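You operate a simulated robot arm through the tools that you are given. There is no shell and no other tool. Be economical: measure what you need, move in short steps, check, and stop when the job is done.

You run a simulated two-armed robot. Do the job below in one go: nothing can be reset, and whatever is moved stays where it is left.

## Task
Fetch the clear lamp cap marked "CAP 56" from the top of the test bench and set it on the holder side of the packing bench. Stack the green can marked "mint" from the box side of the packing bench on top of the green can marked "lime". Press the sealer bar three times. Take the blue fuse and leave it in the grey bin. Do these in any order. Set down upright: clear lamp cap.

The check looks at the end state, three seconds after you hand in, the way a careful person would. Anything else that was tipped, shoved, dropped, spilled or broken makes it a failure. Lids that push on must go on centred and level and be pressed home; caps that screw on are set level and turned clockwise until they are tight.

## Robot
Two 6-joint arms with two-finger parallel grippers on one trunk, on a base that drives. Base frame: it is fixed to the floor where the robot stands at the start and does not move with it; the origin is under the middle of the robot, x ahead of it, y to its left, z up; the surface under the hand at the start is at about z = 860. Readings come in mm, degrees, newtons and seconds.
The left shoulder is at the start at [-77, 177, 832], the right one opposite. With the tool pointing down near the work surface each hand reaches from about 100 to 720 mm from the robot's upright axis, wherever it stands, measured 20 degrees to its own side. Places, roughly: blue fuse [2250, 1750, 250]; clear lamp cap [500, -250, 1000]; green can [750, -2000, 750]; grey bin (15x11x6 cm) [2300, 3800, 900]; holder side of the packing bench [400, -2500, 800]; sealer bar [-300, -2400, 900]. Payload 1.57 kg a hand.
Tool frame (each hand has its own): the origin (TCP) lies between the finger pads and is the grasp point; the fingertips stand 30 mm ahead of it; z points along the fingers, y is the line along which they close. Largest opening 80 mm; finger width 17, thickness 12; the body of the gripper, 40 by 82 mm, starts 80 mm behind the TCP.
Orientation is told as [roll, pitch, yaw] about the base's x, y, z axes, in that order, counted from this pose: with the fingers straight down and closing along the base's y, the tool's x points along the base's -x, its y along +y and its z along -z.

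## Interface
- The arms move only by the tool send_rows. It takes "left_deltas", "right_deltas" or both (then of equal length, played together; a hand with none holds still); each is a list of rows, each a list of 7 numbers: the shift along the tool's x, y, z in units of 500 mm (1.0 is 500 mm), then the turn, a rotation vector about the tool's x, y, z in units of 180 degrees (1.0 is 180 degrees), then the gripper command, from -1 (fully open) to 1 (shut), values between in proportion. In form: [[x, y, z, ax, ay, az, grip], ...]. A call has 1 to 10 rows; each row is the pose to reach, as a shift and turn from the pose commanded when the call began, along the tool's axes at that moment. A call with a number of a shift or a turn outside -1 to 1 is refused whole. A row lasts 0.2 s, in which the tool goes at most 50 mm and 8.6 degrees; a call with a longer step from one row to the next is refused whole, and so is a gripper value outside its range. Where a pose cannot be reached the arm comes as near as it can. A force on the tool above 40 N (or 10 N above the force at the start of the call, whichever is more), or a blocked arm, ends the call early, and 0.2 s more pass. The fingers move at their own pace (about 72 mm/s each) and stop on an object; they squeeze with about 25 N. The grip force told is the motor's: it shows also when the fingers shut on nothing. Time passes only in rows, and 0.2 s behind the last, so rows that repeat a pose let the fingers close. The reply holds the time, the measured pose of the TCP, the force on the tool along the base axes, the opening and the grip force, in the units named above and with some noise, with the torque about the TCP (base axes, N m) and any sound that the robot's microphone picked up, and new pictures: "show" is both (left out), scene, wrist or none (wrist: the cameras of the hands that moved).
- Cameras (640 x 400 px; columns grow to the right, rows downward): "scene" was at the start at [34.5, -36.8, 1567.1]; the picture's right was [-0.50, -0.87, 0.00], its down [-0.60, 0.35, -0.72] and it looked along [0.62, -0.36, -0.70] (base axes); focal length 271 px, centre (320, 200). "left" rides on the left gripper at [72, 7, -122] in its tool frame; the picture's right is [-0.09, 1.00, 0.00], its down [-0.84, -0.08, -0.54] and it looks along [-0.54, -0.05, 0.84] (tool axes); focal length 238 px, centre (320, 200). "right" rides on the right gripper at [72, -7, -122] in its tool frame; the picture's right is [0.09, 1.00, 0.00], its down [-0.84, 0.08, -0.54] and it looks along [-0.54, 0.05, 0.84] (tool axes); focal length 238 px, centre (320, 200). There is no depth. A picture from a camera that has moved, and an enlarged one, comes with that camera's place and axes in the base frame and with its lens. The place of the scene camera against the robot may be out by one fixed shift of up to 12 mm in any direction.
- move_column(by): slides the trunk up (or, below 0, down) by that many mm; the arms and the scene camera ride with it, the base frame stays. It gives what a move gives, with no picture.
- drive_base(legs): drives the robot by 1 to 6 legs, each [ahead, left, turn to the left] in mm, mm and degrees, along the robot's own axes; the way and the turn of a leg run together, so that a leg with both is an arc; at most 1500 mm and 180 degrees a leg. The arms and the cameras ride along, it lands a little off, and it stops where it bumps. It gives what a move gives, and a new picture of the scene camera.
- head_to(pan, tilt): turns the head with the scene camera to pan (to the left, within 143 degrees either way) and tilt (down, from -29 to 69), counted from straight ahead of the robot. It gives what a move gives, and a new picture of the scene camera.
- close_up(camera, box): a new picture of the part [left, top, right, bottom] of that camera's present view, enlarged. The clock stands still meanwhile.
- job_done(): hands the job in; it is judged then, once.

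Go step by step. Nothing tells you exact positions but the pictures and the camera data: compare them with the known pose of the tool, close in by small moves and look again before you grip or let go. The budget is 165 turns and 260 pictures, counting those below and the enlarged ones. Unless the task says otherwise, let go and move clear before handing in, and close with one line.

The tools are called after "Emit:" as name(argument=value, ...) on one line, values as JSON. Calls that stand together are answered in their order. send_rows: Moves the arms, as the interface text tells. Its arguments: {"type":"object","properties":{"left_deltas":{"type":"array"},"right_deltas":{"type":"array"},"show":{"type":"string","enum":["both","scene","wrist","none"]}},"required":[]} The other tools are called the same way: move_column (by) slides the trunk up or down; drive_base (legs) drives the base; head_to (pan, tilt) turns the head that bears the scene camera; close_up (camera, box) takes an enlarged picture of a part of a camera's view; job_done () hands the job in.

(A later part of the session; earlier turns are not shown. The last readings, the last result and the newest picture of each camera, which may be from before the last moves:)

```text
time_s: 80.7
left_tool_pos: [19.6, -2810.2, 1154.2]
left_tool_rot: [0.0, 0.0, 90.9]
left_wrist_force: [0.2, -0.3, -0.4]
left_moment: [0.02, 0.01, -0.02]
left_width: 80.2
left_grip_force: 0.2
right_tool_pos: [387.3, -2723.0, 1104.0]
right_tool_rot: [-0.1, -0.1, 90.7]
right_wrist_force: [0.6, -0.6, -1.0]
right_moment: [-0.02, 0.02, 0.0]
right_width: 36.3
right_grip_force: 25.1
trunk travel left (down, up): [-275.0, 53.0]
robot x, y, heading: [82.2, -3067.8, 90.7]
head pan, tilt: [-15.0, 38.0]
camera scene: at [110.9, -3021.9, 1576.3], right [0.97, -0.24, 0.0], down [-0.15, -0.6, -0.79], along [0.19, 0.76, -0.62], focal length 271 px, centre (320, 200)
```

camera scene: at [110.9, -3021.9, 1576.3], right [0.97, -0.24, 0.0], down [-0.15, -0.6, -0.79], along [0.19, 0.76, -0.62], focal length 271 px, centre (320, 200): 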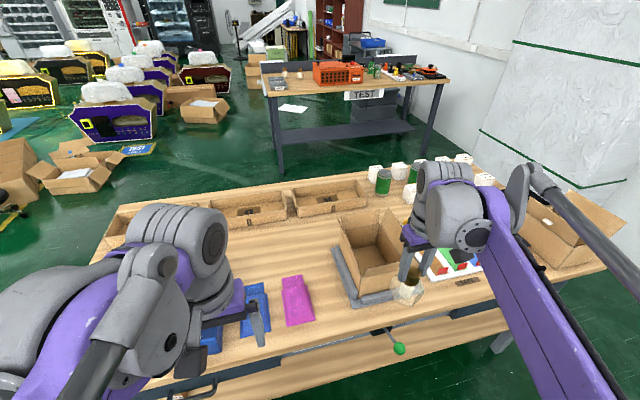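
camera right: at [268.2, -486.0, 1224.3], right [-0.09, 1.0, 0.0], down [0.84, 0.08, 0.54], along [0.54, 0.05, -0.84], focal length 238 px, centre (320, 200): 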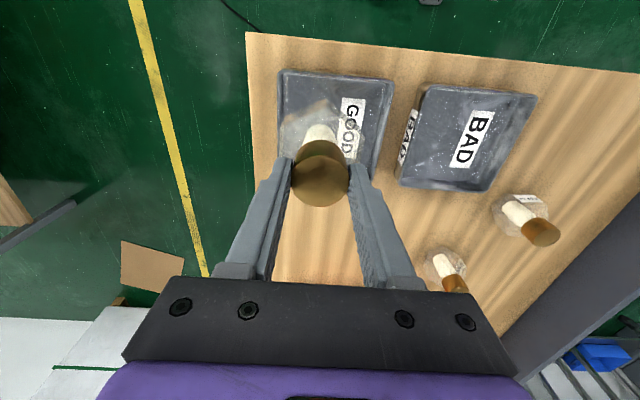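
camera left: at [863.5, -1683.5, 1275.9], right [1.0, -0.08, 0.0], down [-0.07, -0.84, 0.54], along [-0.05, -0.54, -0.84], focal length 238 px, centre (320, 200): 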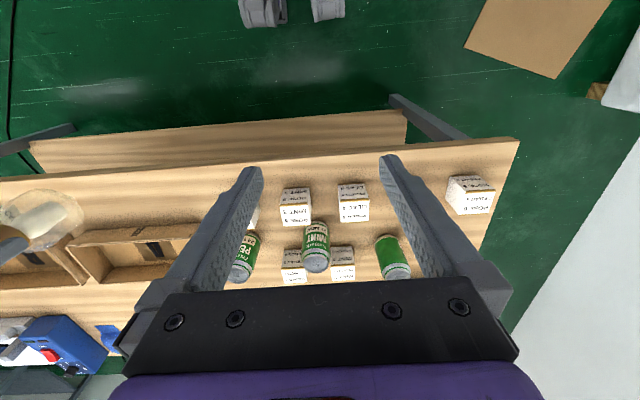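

Gap between the magenta cover and the carton holder is x≈196–322; I'll set the cap near (258,-2450). I move the hand sideways first, then forward, high.

Emit:
send_rows(right_deltas=[[0, 0.09, 0, 0, 0, 0, 1], [0, 0.18, 0, 0, 0, 0, 1], [0, 0.258, 0, 0, 0, 0, 1], [-0.09, 0.258, 0, 0, 0, 0, 1], [-0.18, 0.258, 0, 0, 0, 0, 1], [-0.27, 0.258, 0, 0, 0, 0, 1], [-0.36, 0.258, 0, 0, 0, 0, 1], [-0.45, 0.258, 0, 0, 0, 0, 1], [-0.54, 0.258, 0, 0, 0, 0, 1], [-0.54, 0.258, 0, 0, 0, 0, 1]])

```text
time_s: 82.9
left_tool_pos: [18.6, -2810.6, 1154.1]
left_tool_rot: [0.0, 0.0, 90.9]
left_wrist_force: [-0.3, 0.1, 0.4]
left_moment: [-0.01, -0.01, 0.02]
left_width: 79.9
left_grip_force: 0.1
right_tool_pos: [254.5, -2458.7, 1101.5]
right_tool_rot: [0.0, 0.0, 90.8]
right_wrist_force: [0.1, -0.8, -0.9]
right_moment: [0.03, 0.01, 0.03]
right_width: 36.0
right_grip_force: 25.0
right hand out of reach, approached as far as the arm can: row 9, 10
trunk travel left (down, up): [-275.0, 53.0]
robot x, y, heading: [83.9, -3068.6, 90.8]
head pan, tilt: [-15.0, 38.0]
camera scene: at [110.7, -3023.6, 1576.3], right [0.97, -0.24, 0.0], down [-0.15, -0.6, -0.79], along [0.19, 0.76, -0.61], focal length 271 px, centre (320, 200)
camera right: at [262.5, -2531.4, 1221.8], right [-0.99, -0.11, 0.0], down [-0.09, 0.83, 0.54], along [-0.06, 0.54, -0.84], focal length 238 px, centre (320, 200)
```

scene: 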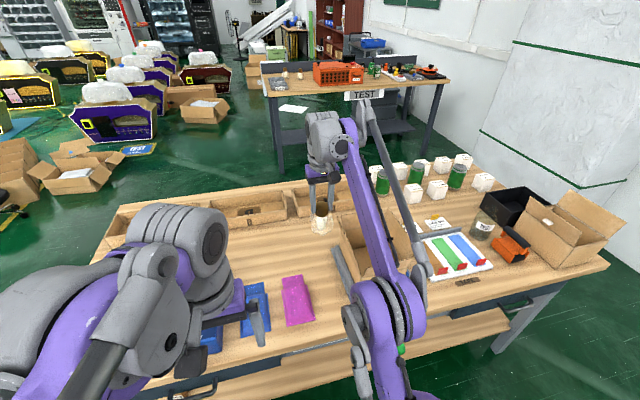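
right: 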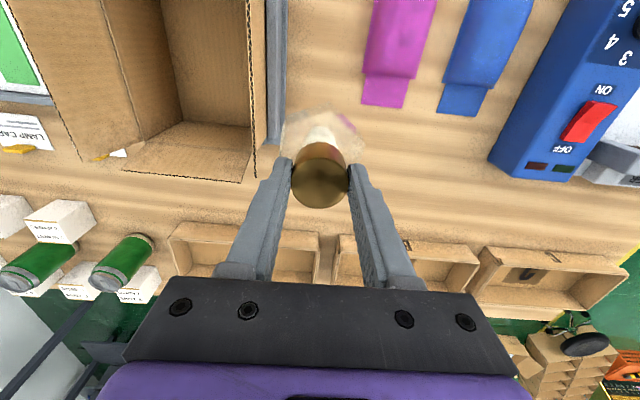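

Reach is at its limit when high. Let me read the cards and the cans from this side before lowering.

Emit:
close_up(camera="scene", box=[340, 140, 640, 300])

Emit:
close_up(camera="right", box=[0, 80, 200, 300])

```text
2.13 times, centred on (490, 220) of scene
camera zoom: at [110.7, -3023.6, 1576.3], right [0.97, -0.24, 0.0], down [-0.15, -0.6, -0.79], along [0.19, 0.76, -0.61], focal length 578 px, centre (-43, 157)
```

zoom: 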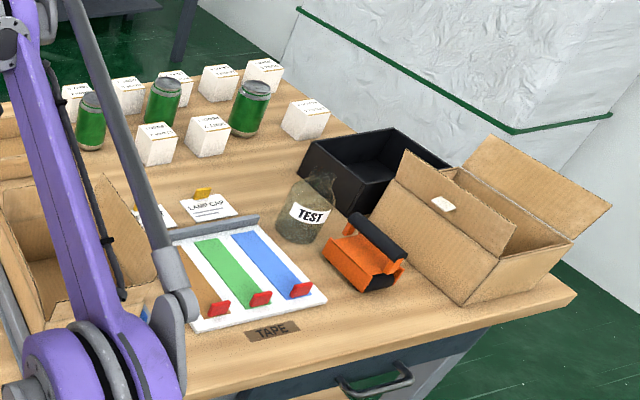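

```text
1.82 times, centred on (100, 190) of right
camera zoom: at [262.5, -2531.4, 1221.8], right [-0.99, -0.11, 0.0], down [-0.09, 0.83, 0.54], along [-0.06, 0.54, -0.84], focal length 433 px, centre (720, 218)
```

zoom: 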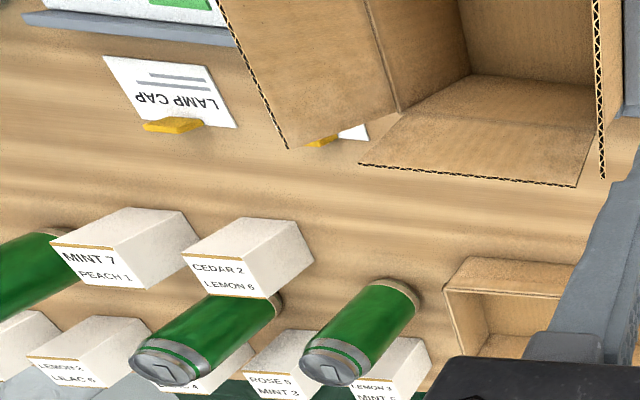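

The spot is clear: bar edge at x≈315, magenta edge x≈185. I lower most of the way.

Emit:
send_rows(right_deltas=[[0, -0.002, 0.08, 0, 0, 0, 1], [0, -0.002, 0.16, 0, 0, 0, 1], [0, -0.002, 0.24, 0, 0, 0, 1], [0, -0.002, 0.32, 0, 0, 0, 1], [0, -0.002, 0.34, 0, 0, 0, 1], [0, -0.002, 0.34, 0, 0, 0, 1]])

```text
time_s: 84.3
left_tool_pos: [19.4, -2809.3, 1154.1]
left_tool_rot: [0.1, 0.0, 90.8]
left_wrist_force: [0.7, 0.1, -0.9]
left_moment: [-0.01, 0.0, -0.02]
left_width: 80.0
left_grip_force: 0.1
right_tool_pos: [257.5, -2457.6, 932.9]
right_tool_rot: [0.0, 0.0, 90.7]
right_wrist_force: [0.2, -0.9, -1.5]
right_moment: [0.01, -0.02, 0.01]
right_width: 36.5
right_grip_force: 24.9
trunk travel left (down, up): [-275.0, 53.0]
robot x, y, heading: [87.4, -3069.1, 90.7]
head pan, tilt: [-15.0, 38.0]
camera scene: at [110.8, -3021.8, 1576.2], right [0.97, -0.24, 0.0], down [-0.15, -0.6, -0.79], along [0.19, 0.76, -0.62], focal length 271 px, centre (320, 200)
camera right: at [265.1, -2530.4, 1052.7], right [-0.99, -0.11, 0.0], down [-0.09, 0.83, 0.54], along [-0.06, 0.54, -0.84], focal length 238 px, centre (320, 200)
```

scene: 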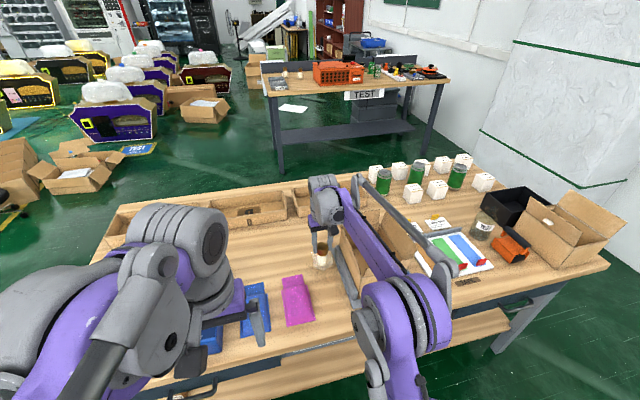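
right: 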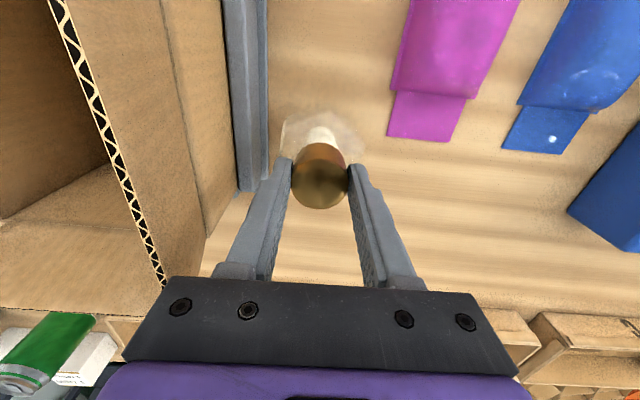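

I check clearance between the gripper and the carton flap.

Emit:
close_up(camera="scene", box=[260, 160, 440, 310])

```text
2.67 times, centred on (350, 235) of scene
camera zoom: at [110.8, -3021.8, 1576.2], right [0.97, -0.24, 0.0], down [-0.15, -0.6, -0.79], along [0.19, 0.76, -0.62], focal length 722 px, centre (240, 107)
```

zoom: 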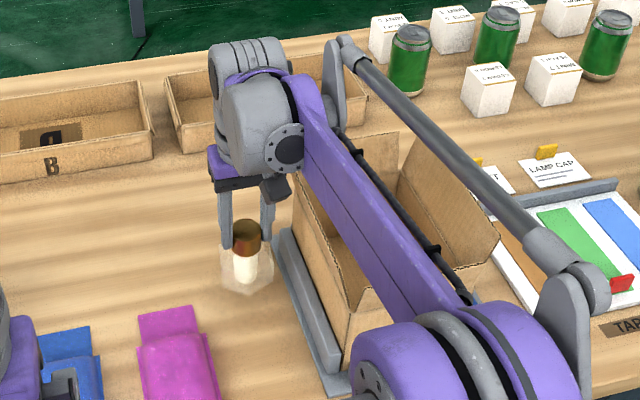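

Clear. I lower in small steps to touchdown.

Emit:
send_rows(right_deltas=[[0, 0.006, 0.02, 0, 0, 0, 1], [0, 0.006, 0.04, 0, 0, 0, 1], [0, 0.006, 0.04, 0, 0, 0, 1]], show="none")

Emit:
send_rows(right_deltas=[[0, 0, 0.004, 0, 0, 0, 1], [0, 0, 0.008, 0, 0, 0, 1], [0, 0, 0.008, 0, 0, 0, 1]], show="wrist")

Emit:
close_up(camera="scene", box=[300, 210, 364, 250])

```text
time_s: 85.1
left_tool_pos: [18.4, -2810.6, 1154.1]
left_tool_rot: [-0.1, 0.0, 90.9]
left_wrist_force: [0.2, -0.1, -0.3]
left_moment: [0.03, 0.02, 0.03]
left_width: 80.1
left_grip_force: 0.0
right_tool_pos: [251.9, -2457.4, 910.4]
right_tool_rot: [-0.1, -0.1, 90.8]
right_wrist_force: [0.7, 0.3, -1.7]
right_moment: [-0.01, -0.01, -0.02]
right_width: 36.2
right_grip_force: 25.4
trunk travel left (down, up): [-275.0, 53.0]
robot x, y, heading: [88.5, -3069.6, 90.7]
head pan, tilt: [-15.0, 38.0]
```

```text
time_s: 85.9
left_tool_pos: [18.7, -2810.1, 1154.9]
left_tool_rot: [0.0, 0.0, 90.9]
left_wrist_force: [-0.2, -1.0, -0.3]
left_moment: [0.0, -0.03, 0.02]
left_width: 80.0
left_grip_force: 0.1
right_tool_pos: [252.1, -2459.4, 908.6]
right_tool_rot: [0.0, -0.1, 90.8]
right_wrist_force: [0.3, 0.6, -1.8]
right_moment: [0.01, 0.01, -0.01]
right_width: 36.1
right_grip_force: 25.4
trunk travel left (down, up): [-275.0, 53.0]
robot x, y, heading: [85.1, -3069.3, 91.0]
head pan, tilt: [-15.0, 38.0]
camera right: at [261.3, -2531.4, 1029.1], right [-0.99, -0.11, 0.0], down [-0.09, 0.83, 0.54], along [-0.06, 0.54, -0.84], focal length 238 px, centre (320, 200)
```

right: 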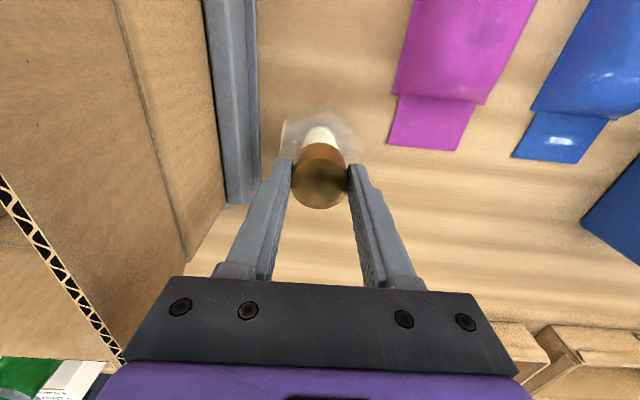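

```text
10.00 times, centred on (332, 230) of scene
camera zoom: at [110.8, -3021.8, 1576.2], right [0.97, -0.24, 0.0], down [-0.15, -0.6, -0.79], along [0.19, 0.76, -0.62], focal length 2708 px, centre (200, -100)
```

zoom: 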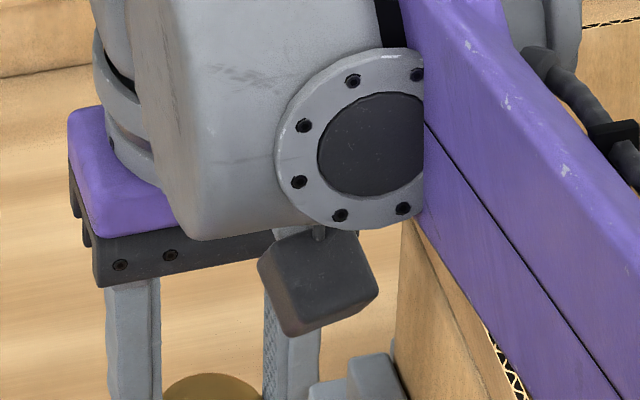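

No contact yet; continue down in 2 mm steps.

Emit:
send_rows(right_deltas=[[0, 0, 0.004, 0, 0, 0, 1], [0, 0, 0.008, 0, 0, 0, 1], [0, 0, 0.008, 0, 0, 0, 1]], show="none")

Emit:
send_rows(right_deltas=[[0, 0, 0.004, 0, 0, 0, 1], [0, 0, 0.008, 0, 0, 0, 1], [0, 0, 0.008, 0, 0, 0, 1]], show="none")

Emit:
close_up(camera="scene", box=[290, 220, 370, 270])

```text
time_s: 86.7
left_tool_pos: [17.9, -2810.3, 1154.1]
left_tool_rot: [0.0, 0.1, 91.0]
left_wrist_force: [0.2, -1.2, -0.1]
left_moment: [0.02, 0.0, -0.01]
left_width: 79.9
left_grip_force: 0.0
right_tool_pos: [252.9, -2459.1, 904.6]
right_tool_rot: [-0.1, -0.1, 90.8]
right_wrist_force: [1.9, 2.7, 9.2]
right_moment: [0.2, 0.04, -0.06]
right_width: 36.1
right_grip_force: 25.2
trunk travel left (down, up): [-275.0, 53.0]
robot x, y, heading: [85.5, -3069.9, 91.3]
head pan, tilt: [-15.0, 38.0]
```

```text
time_s: 87.5
left_tool_pos: [18.5, -2811.3, 1154.5]
left_tool_rot: [0.0, 0.0, 90.9]
left_wrist_force: [0.0, 0.2, 0.2]
left_moment: [0.02, 0.0, 0.0]
left_width: 80.0
left_grip_force: 0.0
right_tool_pos: [253.0, -2459.6, 900.6]
right_tool_rot: [-0.2, 0.0, 90.8]
right_wrist_force: [3.7, 2.1, 20.5]
right_moment: [0.11, -0.16, 0.02]
right_width: 36.4
right_grip_force: 25.1
trunk travel left (down, up): [-275.0, 53.0]
robot x, y, heading: [83.9, -3065.7, 90.9]
head pan, tilt: [-15.0, 38.0]
```

```text
8.00 times, centred on (330, 245) of scene
camera zoom: at [110.7, -3023.8, 1576.4], right [0.97, -0.24, 0.0], down [-0.15, -0.6, -0.79], along [0.19, 0.76, -0.61], focal length 2167 px, centre (240, -160)
```

zoom: 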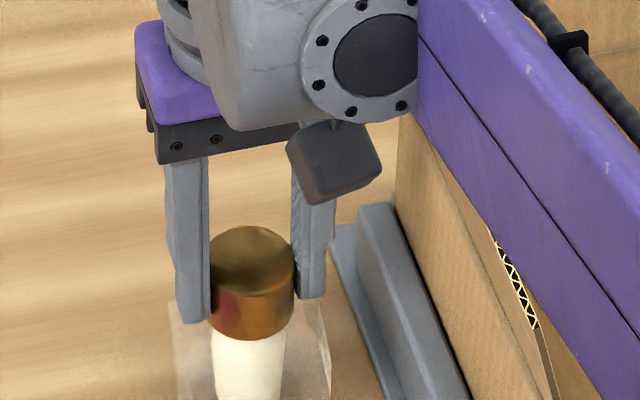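

The cap stands on the bench. I open partly and rise straight up.

Emit:
send_rows(right_deltas=[[0, 0, -0.004, 0, 0, 0, 0], [0, 0, -0.004, 0, 0, 0, -0.4], [0, 0, -0.004, 0, 0, 0, -0.4], [0, 0, -0.05, 0, 0, 0, -0.4], [0, 0, -0.13, 0, 0, 0, -0.4], [0, 0, -0.21, 0, 0, 0, -0.4], [0, 0, -0.29, 0, 0, 0, -0.4], [0, 0, -0.37, 0, 0, 0, -0.4], [0, 0, -0.37, 0, 0, 0, -0.4]])

Emit:
close_up(camera="scene", box=[270, 200, 390, 290])

```text
time_s: 89.5
left_tool_pos: [19.5, -2810.1, 1153.3]
left_tool_rot: [0.0, 0.1, 91.0]
left_wrist_force: [-0.6, -0.3, -0.4]
left_moment: [-0.03, -0.01, 0.04]
left_width: 80.1
left_grip_force: 0.0
right_tool_pos: [251.8, -2460.2, 1084.7]
right_tool_rot: [0.0, -0.2, 90.8]
right_wrist_force: [-0.2, 0.8, -0.5]
right_moment: [0.02, 0.01, -0.01]
right_width: 55.9
right_grip_force: 0.0
trunk travel left (down, up): [-275.0, 53.0]
robot x, y, heading: [83.6, -3069.8, 91.0]
head pan, tilt: [-15.0, 38.0]
camera scene: at [110.8, -3022.0, 1576.2], right [0.97, -0.24, 0.0], down [-0.15, -0.6, -0.79], along [0.19, 0.76, -0.62], focal length 271 px, centre (320, 200)
camera right: at [259.6, -2532.7, 1205.7], right [-0.99, -0.11, 0.0], down [-0.09, 0.83, 0.54], along [-0.06, 0.54, -0.84], focal length 238 px, centre (320, 200)
```

scene: 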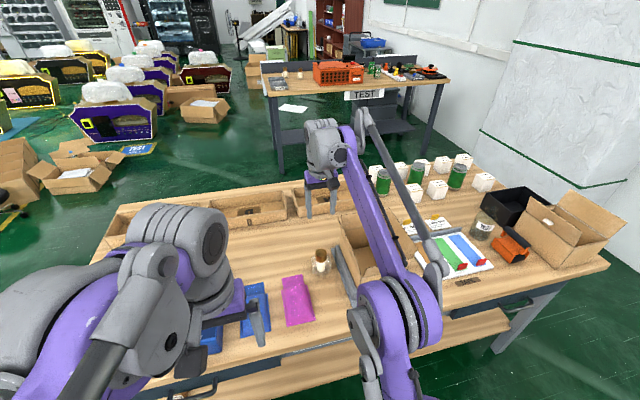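
right: 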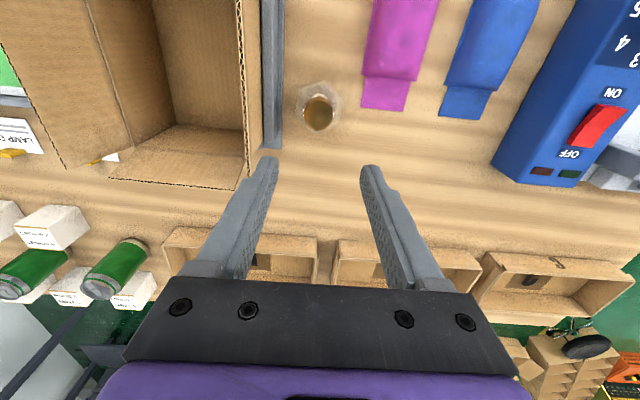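

```text
4.44 times, centred on (330, 245) of scene
camera zoom: at [110.8, -3022.0, 1576.2], right [0.97, -0.24, 0.0], down [-0.15, -0.6, -0.79], along [0.19, 0.76, -0.62], focal length 1204 px, centre (276, 0)
```

zoom: 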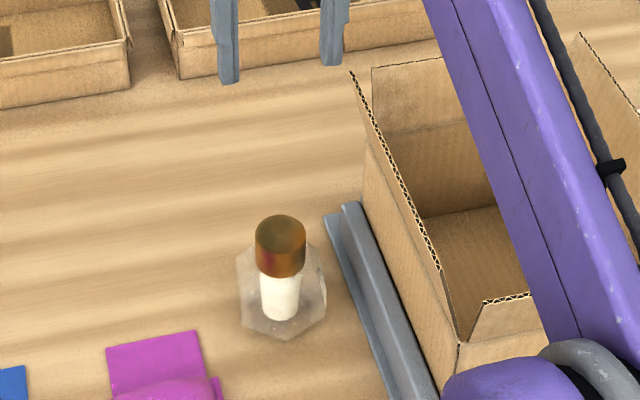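

The cap stands upright. I lift and draw the right hand back, then move along to the sealer.

Emit:
send_rows(right_deltas=[[0, 0, -0.06, 0, 0, 0, -0.4], [0.06, 0, -0.1, 0, 0, 0, -0.4], [0.15, 0, -0.1, 0, 0, 0, -0.4], [0.24, 0, -0.1, 0, 0, 0, -0.4], [0.33, 0, -0.1, 0, 0, 0, -0.4], [0.42, 0, -0.1, 0, 0, 0, -0.4], [0.5, 0, -0.1, 0, 0, 0, -0.4], [0.58, 0, -0.1, 0, 0, 0, -0.4], [0.58, 0, -0.1, 0, 0, 0, 1], [0.58, 0, -0.1, 0, 0, 0, 1]], show="none")

Emit:
drive_base(legs=[[0, 560, 0]])

Emit:
head_to(pan=0, tilt=45)

```text
time_s: 91.7
left_tool_pos: [19.7, -2810.9, 1154.1]
left_tool_rot: [0.0, 0.1, 90.9]
left_wrist_force: [0.1, -1.4, -0.7]
left_moment: [0.0, 0.05, 0.02]
left_width: 80.1
left_grip_force: 0.0
right_tool_pos: [256.4, -2750.2, 1132.3]
right_tool_rot: [-0.1, -0.1, 90.8]
right_wrist_force: [0.1, -0.8, -1.2]
right_moment: [0.02, -0.01, -0.03]
right_width: 0.0
right_grip_force: 16.1
right hand out of reach, approached as far as the arm can: row 1
trunk travel left (down, up): [-275.0, 53.0]
robot x, y, heading: [80.7, -3067.0, 91.1]
head pan, tilt: [-15.0, 38.0]
```

```text
time_s: 97.0
left_tool_pos: [-529.4, -2818.5, 1153.0]
left_tool_rot: [0.0, -0.1, 90.8]
left_wrist_force: [0.2, -0.4, 0.2]
left_moment: [-0.02, 0.01, 0.0]
left_width: 79.8
left_grip_force: 0.1
right_tool_pos: [-294.0, -2758.0, 1131.8]
right_tool_rot: [-0.1, -0.1, 90.9]
right_wrist_force: [0.1, 0.3, 1.2]
right_moment: [-0.02, -0.01, -0.01]
right_width: 0.0
right_grip_force: 21.5
trunk travel left (down, up): [-275.0, 53.0]
robot x, y, heading: [-465.0, -3074.1, 91.0]
head pan, tilt: [-15.0, 38.0]
camera scene: at [-438.9, -3030.0, 1576.2], right [0.97, -0.25, 0.0], down [-0.15, -0.6, -0.79], along [0.19, 0.76, -0.62], focal length 271 px, centre (320, 200)
```

scene: 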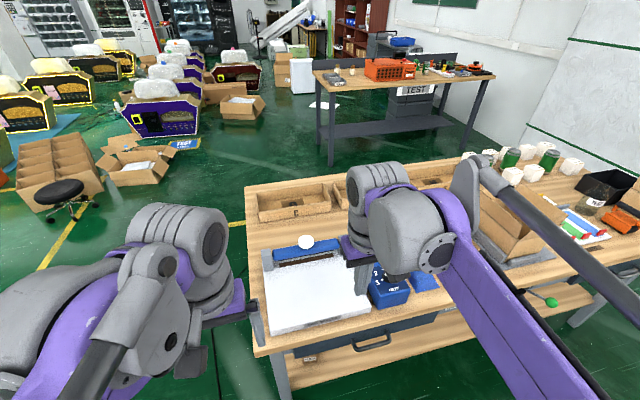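

```text
time_s: 97.8
left_tool_pos: [-530.1, -2817.8, 1153.7]
left_tool_rot: [0.0, 0.0, 90.8]
left_wrist_force: [-0.5, 0.7, 0.9]
left_moment: [0.03, -0.03, -0.01]
left_width: 79.9
left_grip_force: 0.0
right_tool_pos: [-293.4, -2757.0, 1132.8]
right_tool_rot: [0.0, -0.1, 90.9]
right_wrist_force: [0.0, -0.1, 0.1]
right_moment: [-0.02, -0.01, -0.01]
right_width: 0.2
right_grip_force: 21.2
trunk travel left (down, up): [-275.0, 53.0]
robot x, y, heading: [-466.9, -3076.8, 90.8]
head pan, tilt: [0.0, 45.0]
camera scene: at [-461.1, -3032.4, 1566.0], right [1.0, 0.01, 0.0], down [0.01, -0.71, -0.71], along [-0.01, 0.71, -0.71], focal length 271 px, centre (320, 200)
```

scene: 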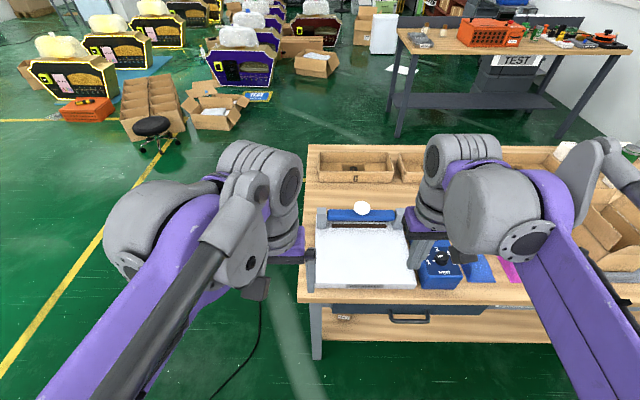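

The sealer's white knob is at about (-330,-2385). I enlarge to understand the bar.

Emit:
close_up(camera="scene", box=[300, 180, 480, 300])

Emit:
close_up(camera="right", box=[0, 0, 640, 400])

```text
3.33 times, centred on (390, 240) of scene
camera zoom: at [-461.1, -3032.4, 1566.0], right [1.0, 0.01, 0.0], down [0.01, -0.71, -0.71], along [-0.01, 0.71, -0.71], focal length 903 px, centre (87, 67)
```

zoom: 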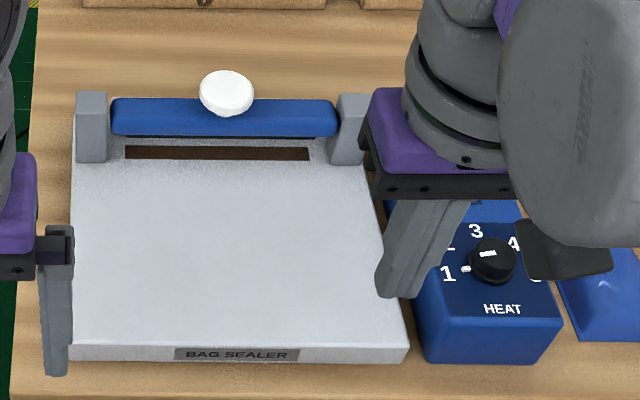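

```text
1.00 times, centred on (320, 200) of right (not enlarged: the box is as wide or as high as the picture)
camera zoom: at [-285.4, -2831.0, 1253.7], right [-0.99, -0.11, 0.0], down [-0.09, 0.83, 0.54], along [-0.06, 0.54, -0.84], focal length 238 px, centre (320, 200)
```

zoom: 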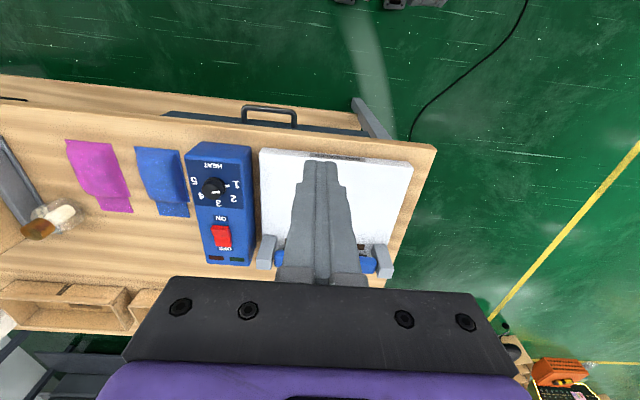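

It's a bag sealer with a spring bar and a white knob on it. I drive 100 mm closer, then place the closed right fingertips over the knob.

Emit:
drive_base(legs=[[100, 0, 0]])

Emit:
send_rows(right_deltas=[[-0.09, 0, 0, 0, 0, 0, 1], [-0.18, 0, 0, 0, 0, 0, 1], [-0.27, 0, 0, 0, 0, 0, 1], [-0.36, 0, 0.03, 0, 0, 0, 1], [-0.38, 0, 0.1, 0, 0, 0, 1], [-0.38, 0, 0.1, 0, 0, 0, 1]])

```text
time_s: 99.0
left_tool_pos: [-532.5, -2719.7, 1153.5]
left_tool_rot: [0.0, 0.0, 90.9]
left_wrist_force: [-0.1, 0.4, -0.2]
left_moment: [-0.03, 0.0, 0.02]
left_width: 80.2
left_grip_force: 0.1
right_tool_pos: [-295.4, -2658.2, 1132.4]
right_tool_rot: [-0.1, -0.1, 90.9]
right_wrist_force: [-0.4, 0.2, -0.8]
right_moment: [0.0, 0.0, 0.0]
right_width: 0.0
right_grip_force: 21.5
trunk travel left (down, up): [-275.0, 53.0]
robot x, y, heading: [-464.5, -2978.4, 91.0]
head pan, tilt: [0.0, 45.0]
camera scene: at [-462.7, -2933.3, 1565.9], right [1.0, 0.02, 0.0], down [0.01, -0.71, -0.71], along [-0.01, 0.71, -0.71], focal length 271 px, centre (320, 200)
```

scene: 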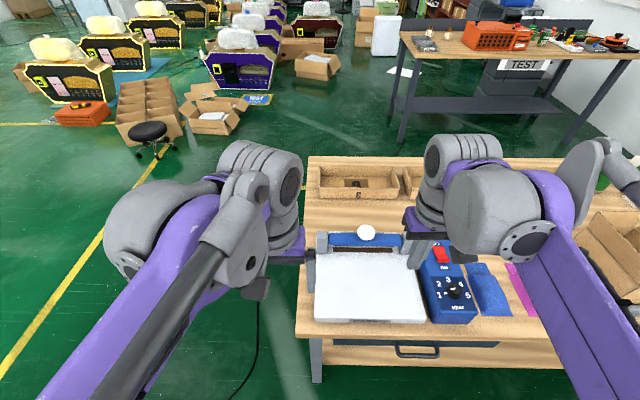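

```text
time_s: 100.4
left_tool_pos: [-532.1, -2718.5, 1153.4]
left_tool_rot: [0.0, 0.1, 90.9]
left_wrist_force: [-0.6, 0.8, -0.3]
left_moment: [0.0, -0.01, 0.01]
left_width: 80.1
left_grip_force: 0.0
right_tool_pos: [-300.8, -2469.0, 1083.3]
right_tool_rot: [-0.1, -0.1, 90.9]
right_wrist_force: [-1.4, 0.7, 0.5]
right_moment: [0.0, -0.03, 0.01]
right_width: 0.1
right_grip_force: 21.1
trunk travel left (down, up): [-275.0, 53.0]
robot x, y, heading: [-468.2, -2973.9, 91.3]
head pan, tilt: [0.0, 45.0]
camera scene: at [-462.8, -2933.1, 1566.0], right [1.0, 0.02, 0.0], down [0.01, -0.71, -0.71], along [-0.01, 0.71, -0.71], focal length 271 px, centre (320, 200)
camera right: at [-292.3, -2542.5, 1203.0], right [-0.99, -0.11, 0.0], down [-0.09, 0.83, 0.54], along [-0.06, 0.54, -0.84], focal length 238 px, centre (320, 200)
```

scene: 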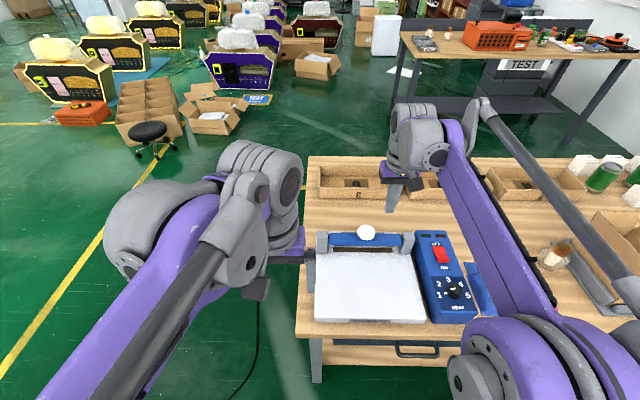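
right: 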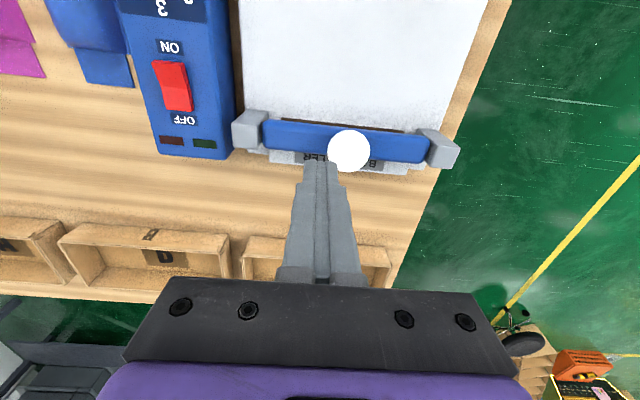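

The knob seems near (-337,-2446) with its top at z≈945. I move above it and recheck.

Emit:
send_rows(right_deltas=[[-0.042, 0.074, 0, 0, 0, 0, 1], [-0.042, 0.074, 0.06, 0, 0, 0, 1], [-0.042, 0.074, 0.06, 0, 0, 0, 1]])

Emit:
close_up(camera="scene", box=[300, 150, 460, 260])

```text
time_s: 101.2
left_tool_pos: [-532.9, -2718.5, 1154.8]
left_tool_rot: [0.0, 0.0, 90.9]
left_wrist_force: [0.0, 0.8, 0.3]
left_moment: [0.04, -0.02, -0.02]
left_width: 79.9
left_grip_force: 0.1
right_tool_pos: [-339.0, -2448.5, 1051.0]
right_tool_rot: [-0.2, 0.0, 90.9]
right_wrist_force: [0.2, 0.4, 0.4]
right_moment: [-0.01, -0.01, 0.02]
right_width: 0.0
right_grip_force: 20.9
trunk travel left (down, up): [-275.0, 53.0]
robot x, y, heading: [-467.6, -2977.4, 91.1]
head pan, tilt: [0.0, 45.0]
camera scene: at [-463.1, -2933.0, 1566.0], right [1.0, 0.02, 0.0], down [0.01, -0.71, -0.71], along [-0.01, 0.71, -0.71], focal length 271 px, centre (320, 200)
camera right: at [-330.5, -2521.1, 1172.7], right [-0.99, -0.11, 0.0], down [-0.09, 0.83, 0.54], along [-0.06, 0.54, -0.84], focal length 238 px, centre (320, 200)
```

scene: 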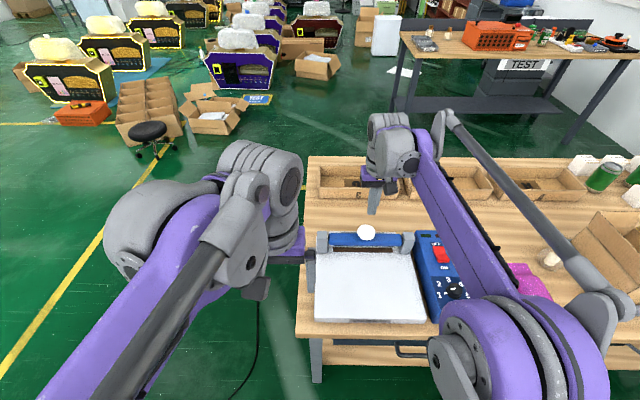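
right: 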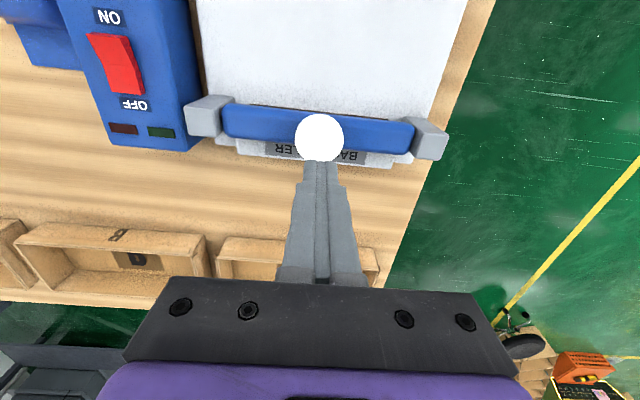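

```text
3.64 times, centred on (380, 205) of scene
camera zoom: at [-463.1, -2933.0, 1566.0], right [1.0, 0.02, 0.0], down [0.01, -0.71, -0.71], along [-0.01, 0.71, -0.71], focal length 985 px, centre (102, 182)
```

zoom: 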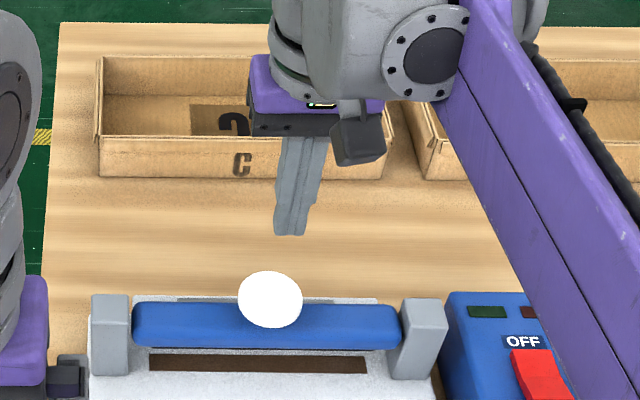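

Tips are nearly over the knob (top ≈ z 945). I lower to just above it.

Emit:
send_rows(right_deltas=[[-0.01, 0, 0.06, 0, 0, 0, 1], [-0.01, 0, 0.12, 0, 0, 0, 1], [-0.01, 0, 0.12, 0, 0, 0, 1]], show="none")

Emit:
close_up(camera="scene", box=[300, 170, 460, 270])

Emit:
close_up(camera="right", box=[160, 50, 480, 250])

```text
time_s: 102.0
left_tool_pos: [-531.4, -2718.9, 1152.6]
left_tool_rot: [0.0, 0.0, 90.9]
left_wrist_force: [0.6, 0.6, 0.1]
left_moment: [0.01, 0.02, -0.02]
left_width: 80.0
left_grip_force: 0.0
right_tool_pos: [-337.5, -2443.4, 992.6]
right_tool_rot: [0.0, -0.1, 90.9]
right_wrist_force: [0.6, 0.4, -0.1]
right_moment: [0.0, 0.02, -0.01]
right_width: 0.0
right_grip_force: 21.6
trunk travel left (down, up): [-275.0, 53.0]
robot x, y, heading: [-462.5, -2977.7, 90.9]
head pan, tilt: [0.0, 45.0]
```

```text
4.00 times, centred on (380, 220) of scene
camera zoom: at [-462.7, -2933.2, 1566.0], right [1.0, 0.02, 0.0], down [0.01, -0.71, -0.71], along [-0.01, 0.71, -0.71], focal length 1083 px, centre (80, 120)
```

zoom: 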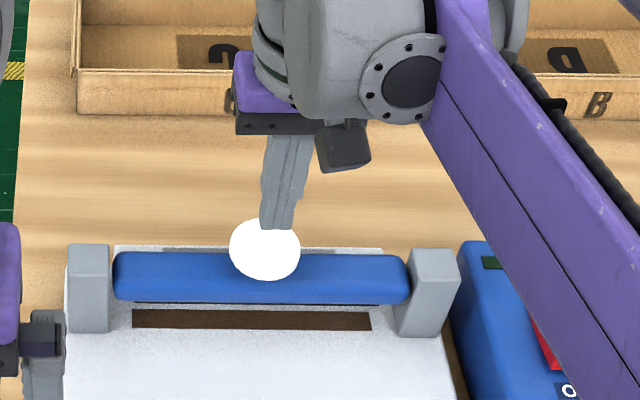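

```text
2.00 times, centred on (320, 150) of right
camera zoom: at [-329.0, -2515.9, 1112.9], right [-0.99, -0.11, 0.0], down [-0.09, 0.83, 0.54], along [-0.06, 0.54, -0.84], focal length 477 px, centre (320, 300)
```

zoom: 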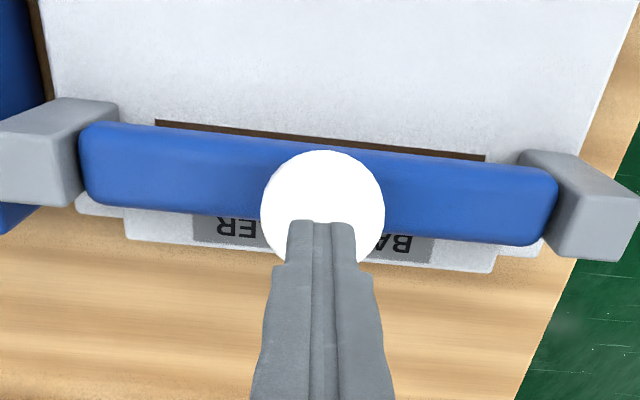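

On target. I come down onto the knob slowly and feel for contact.

Emit:
send_rows(right_deltas=[[0, 0, 0.01, 0, 0, 0, 1], [0, 0, 0.02, 0, 0, 0, 1], [0, 0, 0.03, 0, 0, 0, 1], [0, 0, 0.03, 0, 0, 0, 1]], show="none")

Emit:
send_rows(right_deltas=[[0, 0, 0.008, 0, 0, 0, 1], [0, 0, 0.016, 0, 0, 0, 1], [0, 0, 0.016, 0, 0, 0, 1]], show="none")

Emit:
close_up(camera="scene", box=[300, 170, 460, 270])

```text
time_s: 103.0
left_tool_pos: [-532.5, -2719.2, 1154.4]
left_tool_rot: [0.0, 0.0, 90.8]
left_wrist_force: [-0.3, 0.8, -0.5]
left_moment: [-0.01, -0.04, -0.01]
left_width: 80.2
left_grip_force: 0.1
right_tool_pos: [-335.6, -2443.9, 977.2]
right_tool_rot: [-0.1, -0.1, 90.9]
right_wrist_force: [0.5, 0.0, 0.3]
right_moment: [0.01, -0.01, 0.01]
right_width: 0.0
right_grip_force: 21.1
trunk travel left (down, up): [-275.0, 53.0]
robot x, y, heading: [-470.2, -2978.1, 90.8]
head pan, tilt: [0.0, 45.0]
```

```text
time_s: 103.8
left_tool_pos: [-532.3, -2717.6, 1153.9]
left_tool_rot: [0.0, -0.1, 91.0]
left_wrist_force: [0.2, 0.3, 0.0]
left_moment: [0.05, 0.06, 0.01]
left_width: 79.9
left_grip_force: 0.1
right_tool_pos: [-334.7, -2442.3, 968.8]
right_tool_rot: [-0.1, 0.0, 90.9]
right_wrist_force: [0.5, 0.1, 0.1]
right_moment: [0.01, 0.03, 0.0]
right_width: 0.0
right_grip_force: 21.4
trunk travel left (down, up): [-275.0, 53.0]
robot x, y, heading: [-464.3, -2979.6, 90.8]
head pan, tilt: [0.0, 45.0]
```

```text
4.00 times, centred on (380, 220) of scene
camera zoom: at [-462.7, -2933.1, 1566.0], right [1.0, 0.02, 0.0], down [0.01, -0.71, -0.71], along [-0.01, 0.71, -0.71], focal length 1083 px, centre (80, 120)
```

zoom: 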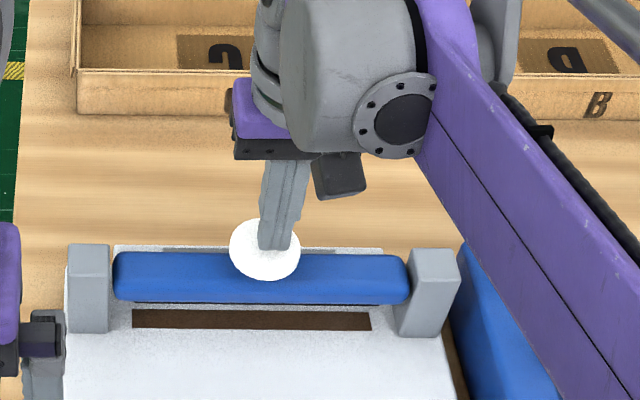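

No contact yet; I go on down.

Emit:
send_rows(right_deltas=[[0, 0, 0.008, 0, 0, 0, 1], [0, 0, 0.016, 0, 0, 0, 1], [0, 0, 0.016, 0, 0, 0, 1]], show="none")

Emit:
send_rows(right_deltas=[[0, 0, 0.008, 0, 0, 0, 1], [0, 0, 0.016, 0, 0, 0, 1], [0, 0, 0.016, 0, 0, 0, 1]], show="none")

Emit:
close_up(camera="scene", box=[300, 170, 460, 270])

```text
time_s: 104.6
left_tool_pos: [-531.7, -2718.4, 1153.8]
left_tool_rot: [0.0, 0.0, 90.9]
left_wrist_force: [0.2, 0.6, -0.2]
left_moment: [0.02, 0.02, 0.01]
left_width: 80.0
left_grip_force: 0.0
right_tool_pos: [-336.3, -2442.6, 962.6]
right_tool_rot: [-0.1, -0.1, 91.0]
right_wrist_force: [0.6, 0.5, 0.4]
right_moment: [0.02, 0.02, 0.01]
right_width: 0.0
right_grip_force: 21.2
trunk travel left (down, up): [-275.0, 53.0]
robot x, y, heading: [-469.4, -2975.1, 91.1]
head pan, tilt: [0.0, 45.0]
```

```text
time_s: 105.4
left_tool_pos: [-532.4, -2718.7, 1154.3]
left_tool_rot: [0.0, -0.1, 90.9]
left_wrist_force: [0.2, 0.6, -0.3]
left_moment: [0.0, 0.01, -0.03]
left_width: 80.0
left_grip_force: 0.0
right_tool_pos: [-336.3, -2442.3, 954.7]
right_tool_rot: [-0.1, -0.1, 90.9]
right_wrist_force: [0.8, -0.9, 1.4]
right_moment: [0.0, -0.01, -0.02]
right_width: 0.0
right_grip_force: 20.9
trunk travel left (down, up): [-275.0, 53.0]
robot x, y, heading: [-466.2, -2977.8, 91.0]
head pan, tilt: [0.0, 45.0]
```

```text
4.00 times, centred on (380, 220) of scene
camera zoom: at [-462.8, -2933.5, 1566.0], right [1.0, 0.02, 0.0], down [0.01, -0.71, -0.71], along [-0.01, 0.71, -0.71], focal length 1083 px, centre (80, 120)
```

zoom: 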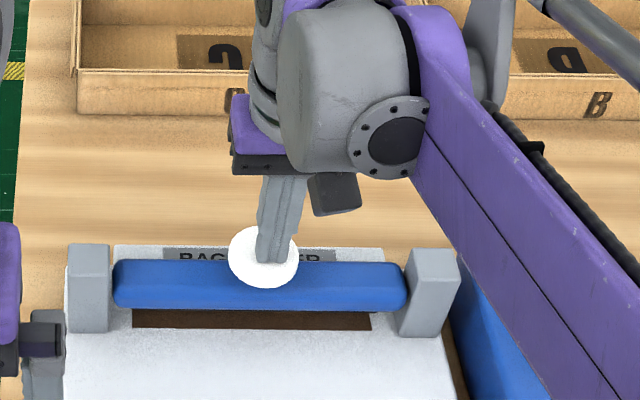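

The bar has started to move. I press it further, watching force and sound.

Emit:
send_rows(right_deltas=[[0, 0, 0.01, 0, 0, 0, 1], [0, 0, 0.02, 0, 0, 0, 1], [0, 0, 0.03, 0, 0, 0, 1], [0, 0, 0.03, 0, 0, 0, 1]], show="none")

Emit:
close_up(camera="scene", box=[300, 170, 460, 270])

```text
time_s: 106.4
left_tool_pos: [-531.6, -2720.1, 1153.3]
left_tool_rot: [-0.1, 0.0, 90.9]
left_wrist_force: [0.2, -0.3, -0.1]
left_moment: [0.0, 0.02, 0.01]
left_width: 80.0
left_grip_force: 0.1
right_tool_pos: [-335.6, -2442.5, 938.6]
right_tool_rot: [0.0, -0.1, 90.9]
right_wrist_force: [0.5, -2.8, 1.7]
right_moment: [-0.08, -0.05, 0.01]
right_width: 0.2
right_grip_force: 21.1
trunk travel left (down, up): [-275.0, 53.0]
robot x, y, heading: [-469.1, -2977.9, 91.1]
head pan, tilt: [0.0, 45.0]
```

```text
4.00 times, centred on (380, 220) of scene
camera zoom: at [-462.7, -2933.7, 1566.0], right [1.0, 0.02, 0.0], down [0.01, -0.71, -0.71], along [-0.01, 0.71, -0.71], focal length 1083 px, centre (80, 120)
```

zoom: 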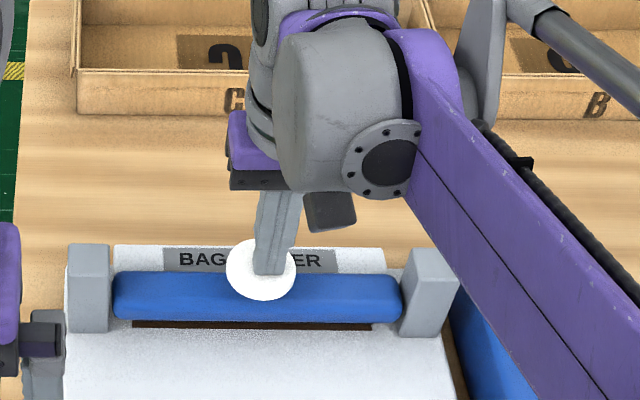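

Bar goes down well; it continues until it bottoms.

Emit:
send_rows(right_deltas=[[0, 0, 0.01, 0, 0, 0, 1], [0, 0, 0.02, 0, 0, 0, 1], [0, 0, 0.03, 0, 0, 0, 1], [0, 0, 0.04, 0, 0, 0, 1], [0, 0, 0.04, 0, 0, 0, 1]], show="none")

Emit:
close_up(camera="scene", box=[300, 170, 460, 270])

```text
time_s: 107.1
left_tool_pos: [-531.8, -2720.1, 1154.8]
left_tool_rot: [0.1, -0.1, 90.9]
left_wrist_force: [0.2, -0.3, 1.0]
left_moment: [-0.02, 0.0, 0.0]
left_width: 80.1
left_grip_force: 0.0
right_tool_pos: [-335.2, -2441.5, 931.1]
right_tool_rot: [0.0, -0.3, 90.9]
right_wrist_force: [-0.4, -0.8, 28.6]
right_moment: [0.07, 0.07, 0.02]
right_width: 0.0
right_grip_force: 21.1
trunk travel left (down, up): [-275.0, 53.0]
robot x, y, heading: [-468.3, -2975.0, 91.1]
head pan, tilt: [0.0, 45.0]
stopped in row 3 (right hand): the force on the tool passed its limit at 49 N (the readings are from after the stop); the commanded pose is now the measured one
```

```text
4.00 times, centred on (380, 220) of scene
camera zoom: at [-463.3, -2935.3, 1566.3], right [1.0, 0.02, 0.0], down [0.01, -0.71, -0.71], along [-0.01, 0.71, -0.71], focal length 1083 px, centre (80, 120)
```

zoom: 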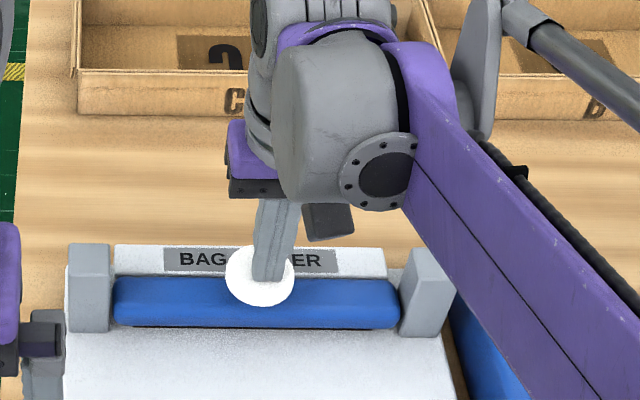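

The bar bottomed at z≈931. I release fully and check it springs back.

Emit:
send_rows(right_deltas=[[0, 0, -0.04, 0, 0, 0, 1], [0, 0, -0.09, 0, 0, 0, 1], [0, 0, -0.09, 0, 0, 0, 1], [0, 0, -0.09, 0, 0, 0, 1]], show="none")

Emit:
close_up(camera="scene", box=[300, 170, 460, 270])

```text
time_s: 108.1
left_tool_pos: [-531.5, -2719.1, 1154.0]
left_tool_rot: [0.1, -0.1, 90.9]
left_wrist_force: [-0.5, -0.2, -0.4]
left_moment: [-0.01, 0.0, -0.02]
left_width: 80.1
left_grip_force: 0.0
right_tool_pos: [-335.2, -2442.2, 975.2]
right_tool_rot: [-0.1, -0.3, 90.9]
right_wrist_force: [-0.2, 0.8, -0.7]
right_moment: [0.02, 0.0, -0.01]
right_width: 0.2
right_grip_force: 21.3
trunk travel left (down, up): [-275.0, 53.0]
robot x, y, heading: [-467.7, -2978.2, 91.2]
head pan, tilt: [0.0, 45.0]
```

```text
4.00 times, centred on (380, 220) of scene
camera zoom: at [-462.8, -2933.1, 1566.0], right [1.0, 0.02, 0.0], down [0.01, -0.71, -0.71], along [-0.01, 0.71, -0.71], focal length 1083 px, centre (80, 120)
```

zoom: 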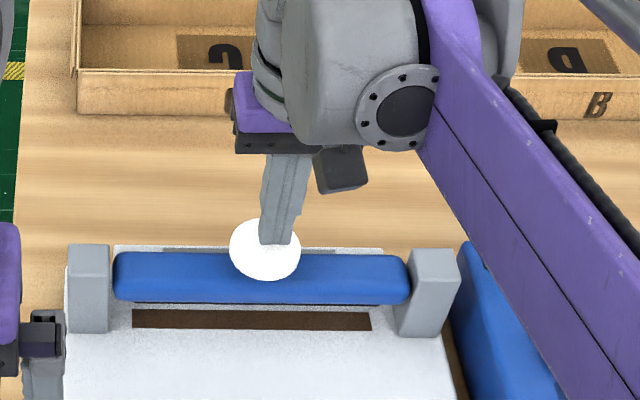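

It sprang back. Second press and release.

Emit:
send_rows(right_deltas=[[0, 0, 0.03, 0, 0, 0, 1], [0, 0, 0.06, 0, 0, 0, 1], [0, 0, 0.08, 0, 0, 0, 1], [0, 0, 0.09, 0, 0, 0, 1], [0, 0, 0.096, 0, 0, 0, 1], [0, 0, 0.096, 0, 0, 0, 1]], show="none")

Emit:
close_up(camera="scene", box=[300, 170, 460, 270])

```text
time_s: 109.3
left_tool_pos: [-532.3, -2718.2, 1154.3]
left_tool_rot: [0.0, -0.2, 90.8]
left_wrist_force: [0.0, 0.8, 0.3]
left_moment: [0.02, -0.04, 0.0]
left_width: 79.8
left_grip_force: 0.1
right_tool_pos: [-334.5, -2443.2, 932.0]
right_tool_rot: [-0.2, -0.5, 90.8]
right_wrist_force: [0.6, -0.4, 28.2]
right_moment: [-0.06, 0.08, 0.14]
right_width: 0.1
right_grip_force: 21.1
trunk travel left (down, up): [-275.0, 53.0]
robot x, y, heading: [-464.0, -2977.2, 91.0]
head pan, tilt: [0.0, 45.0]
stopped in row 5 (right hand): the force on the tool passed its limit at 47 N (the readings are from after the stop); the commanded pose is now the measured one
```

```text
4.00 times, centred on (380, 220) of scene
camera zoom: at [-463.2, -2935.3, 1566.3], right [1.0, 0.02, 0.0], down [0.01, -0.71, -0.71], along [-0.01, 0.71, -0.71], focal length 1083 px, centre (80, 120)
```

zoom: 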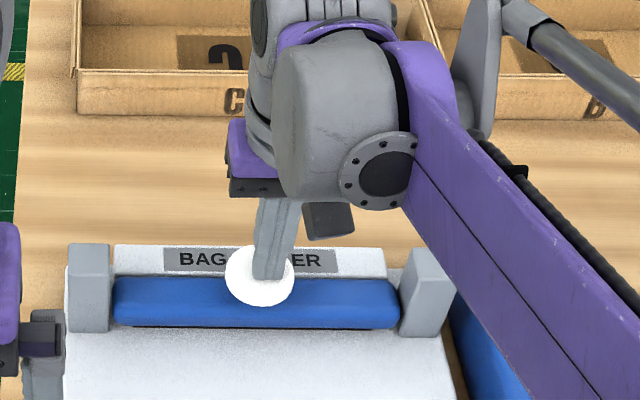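

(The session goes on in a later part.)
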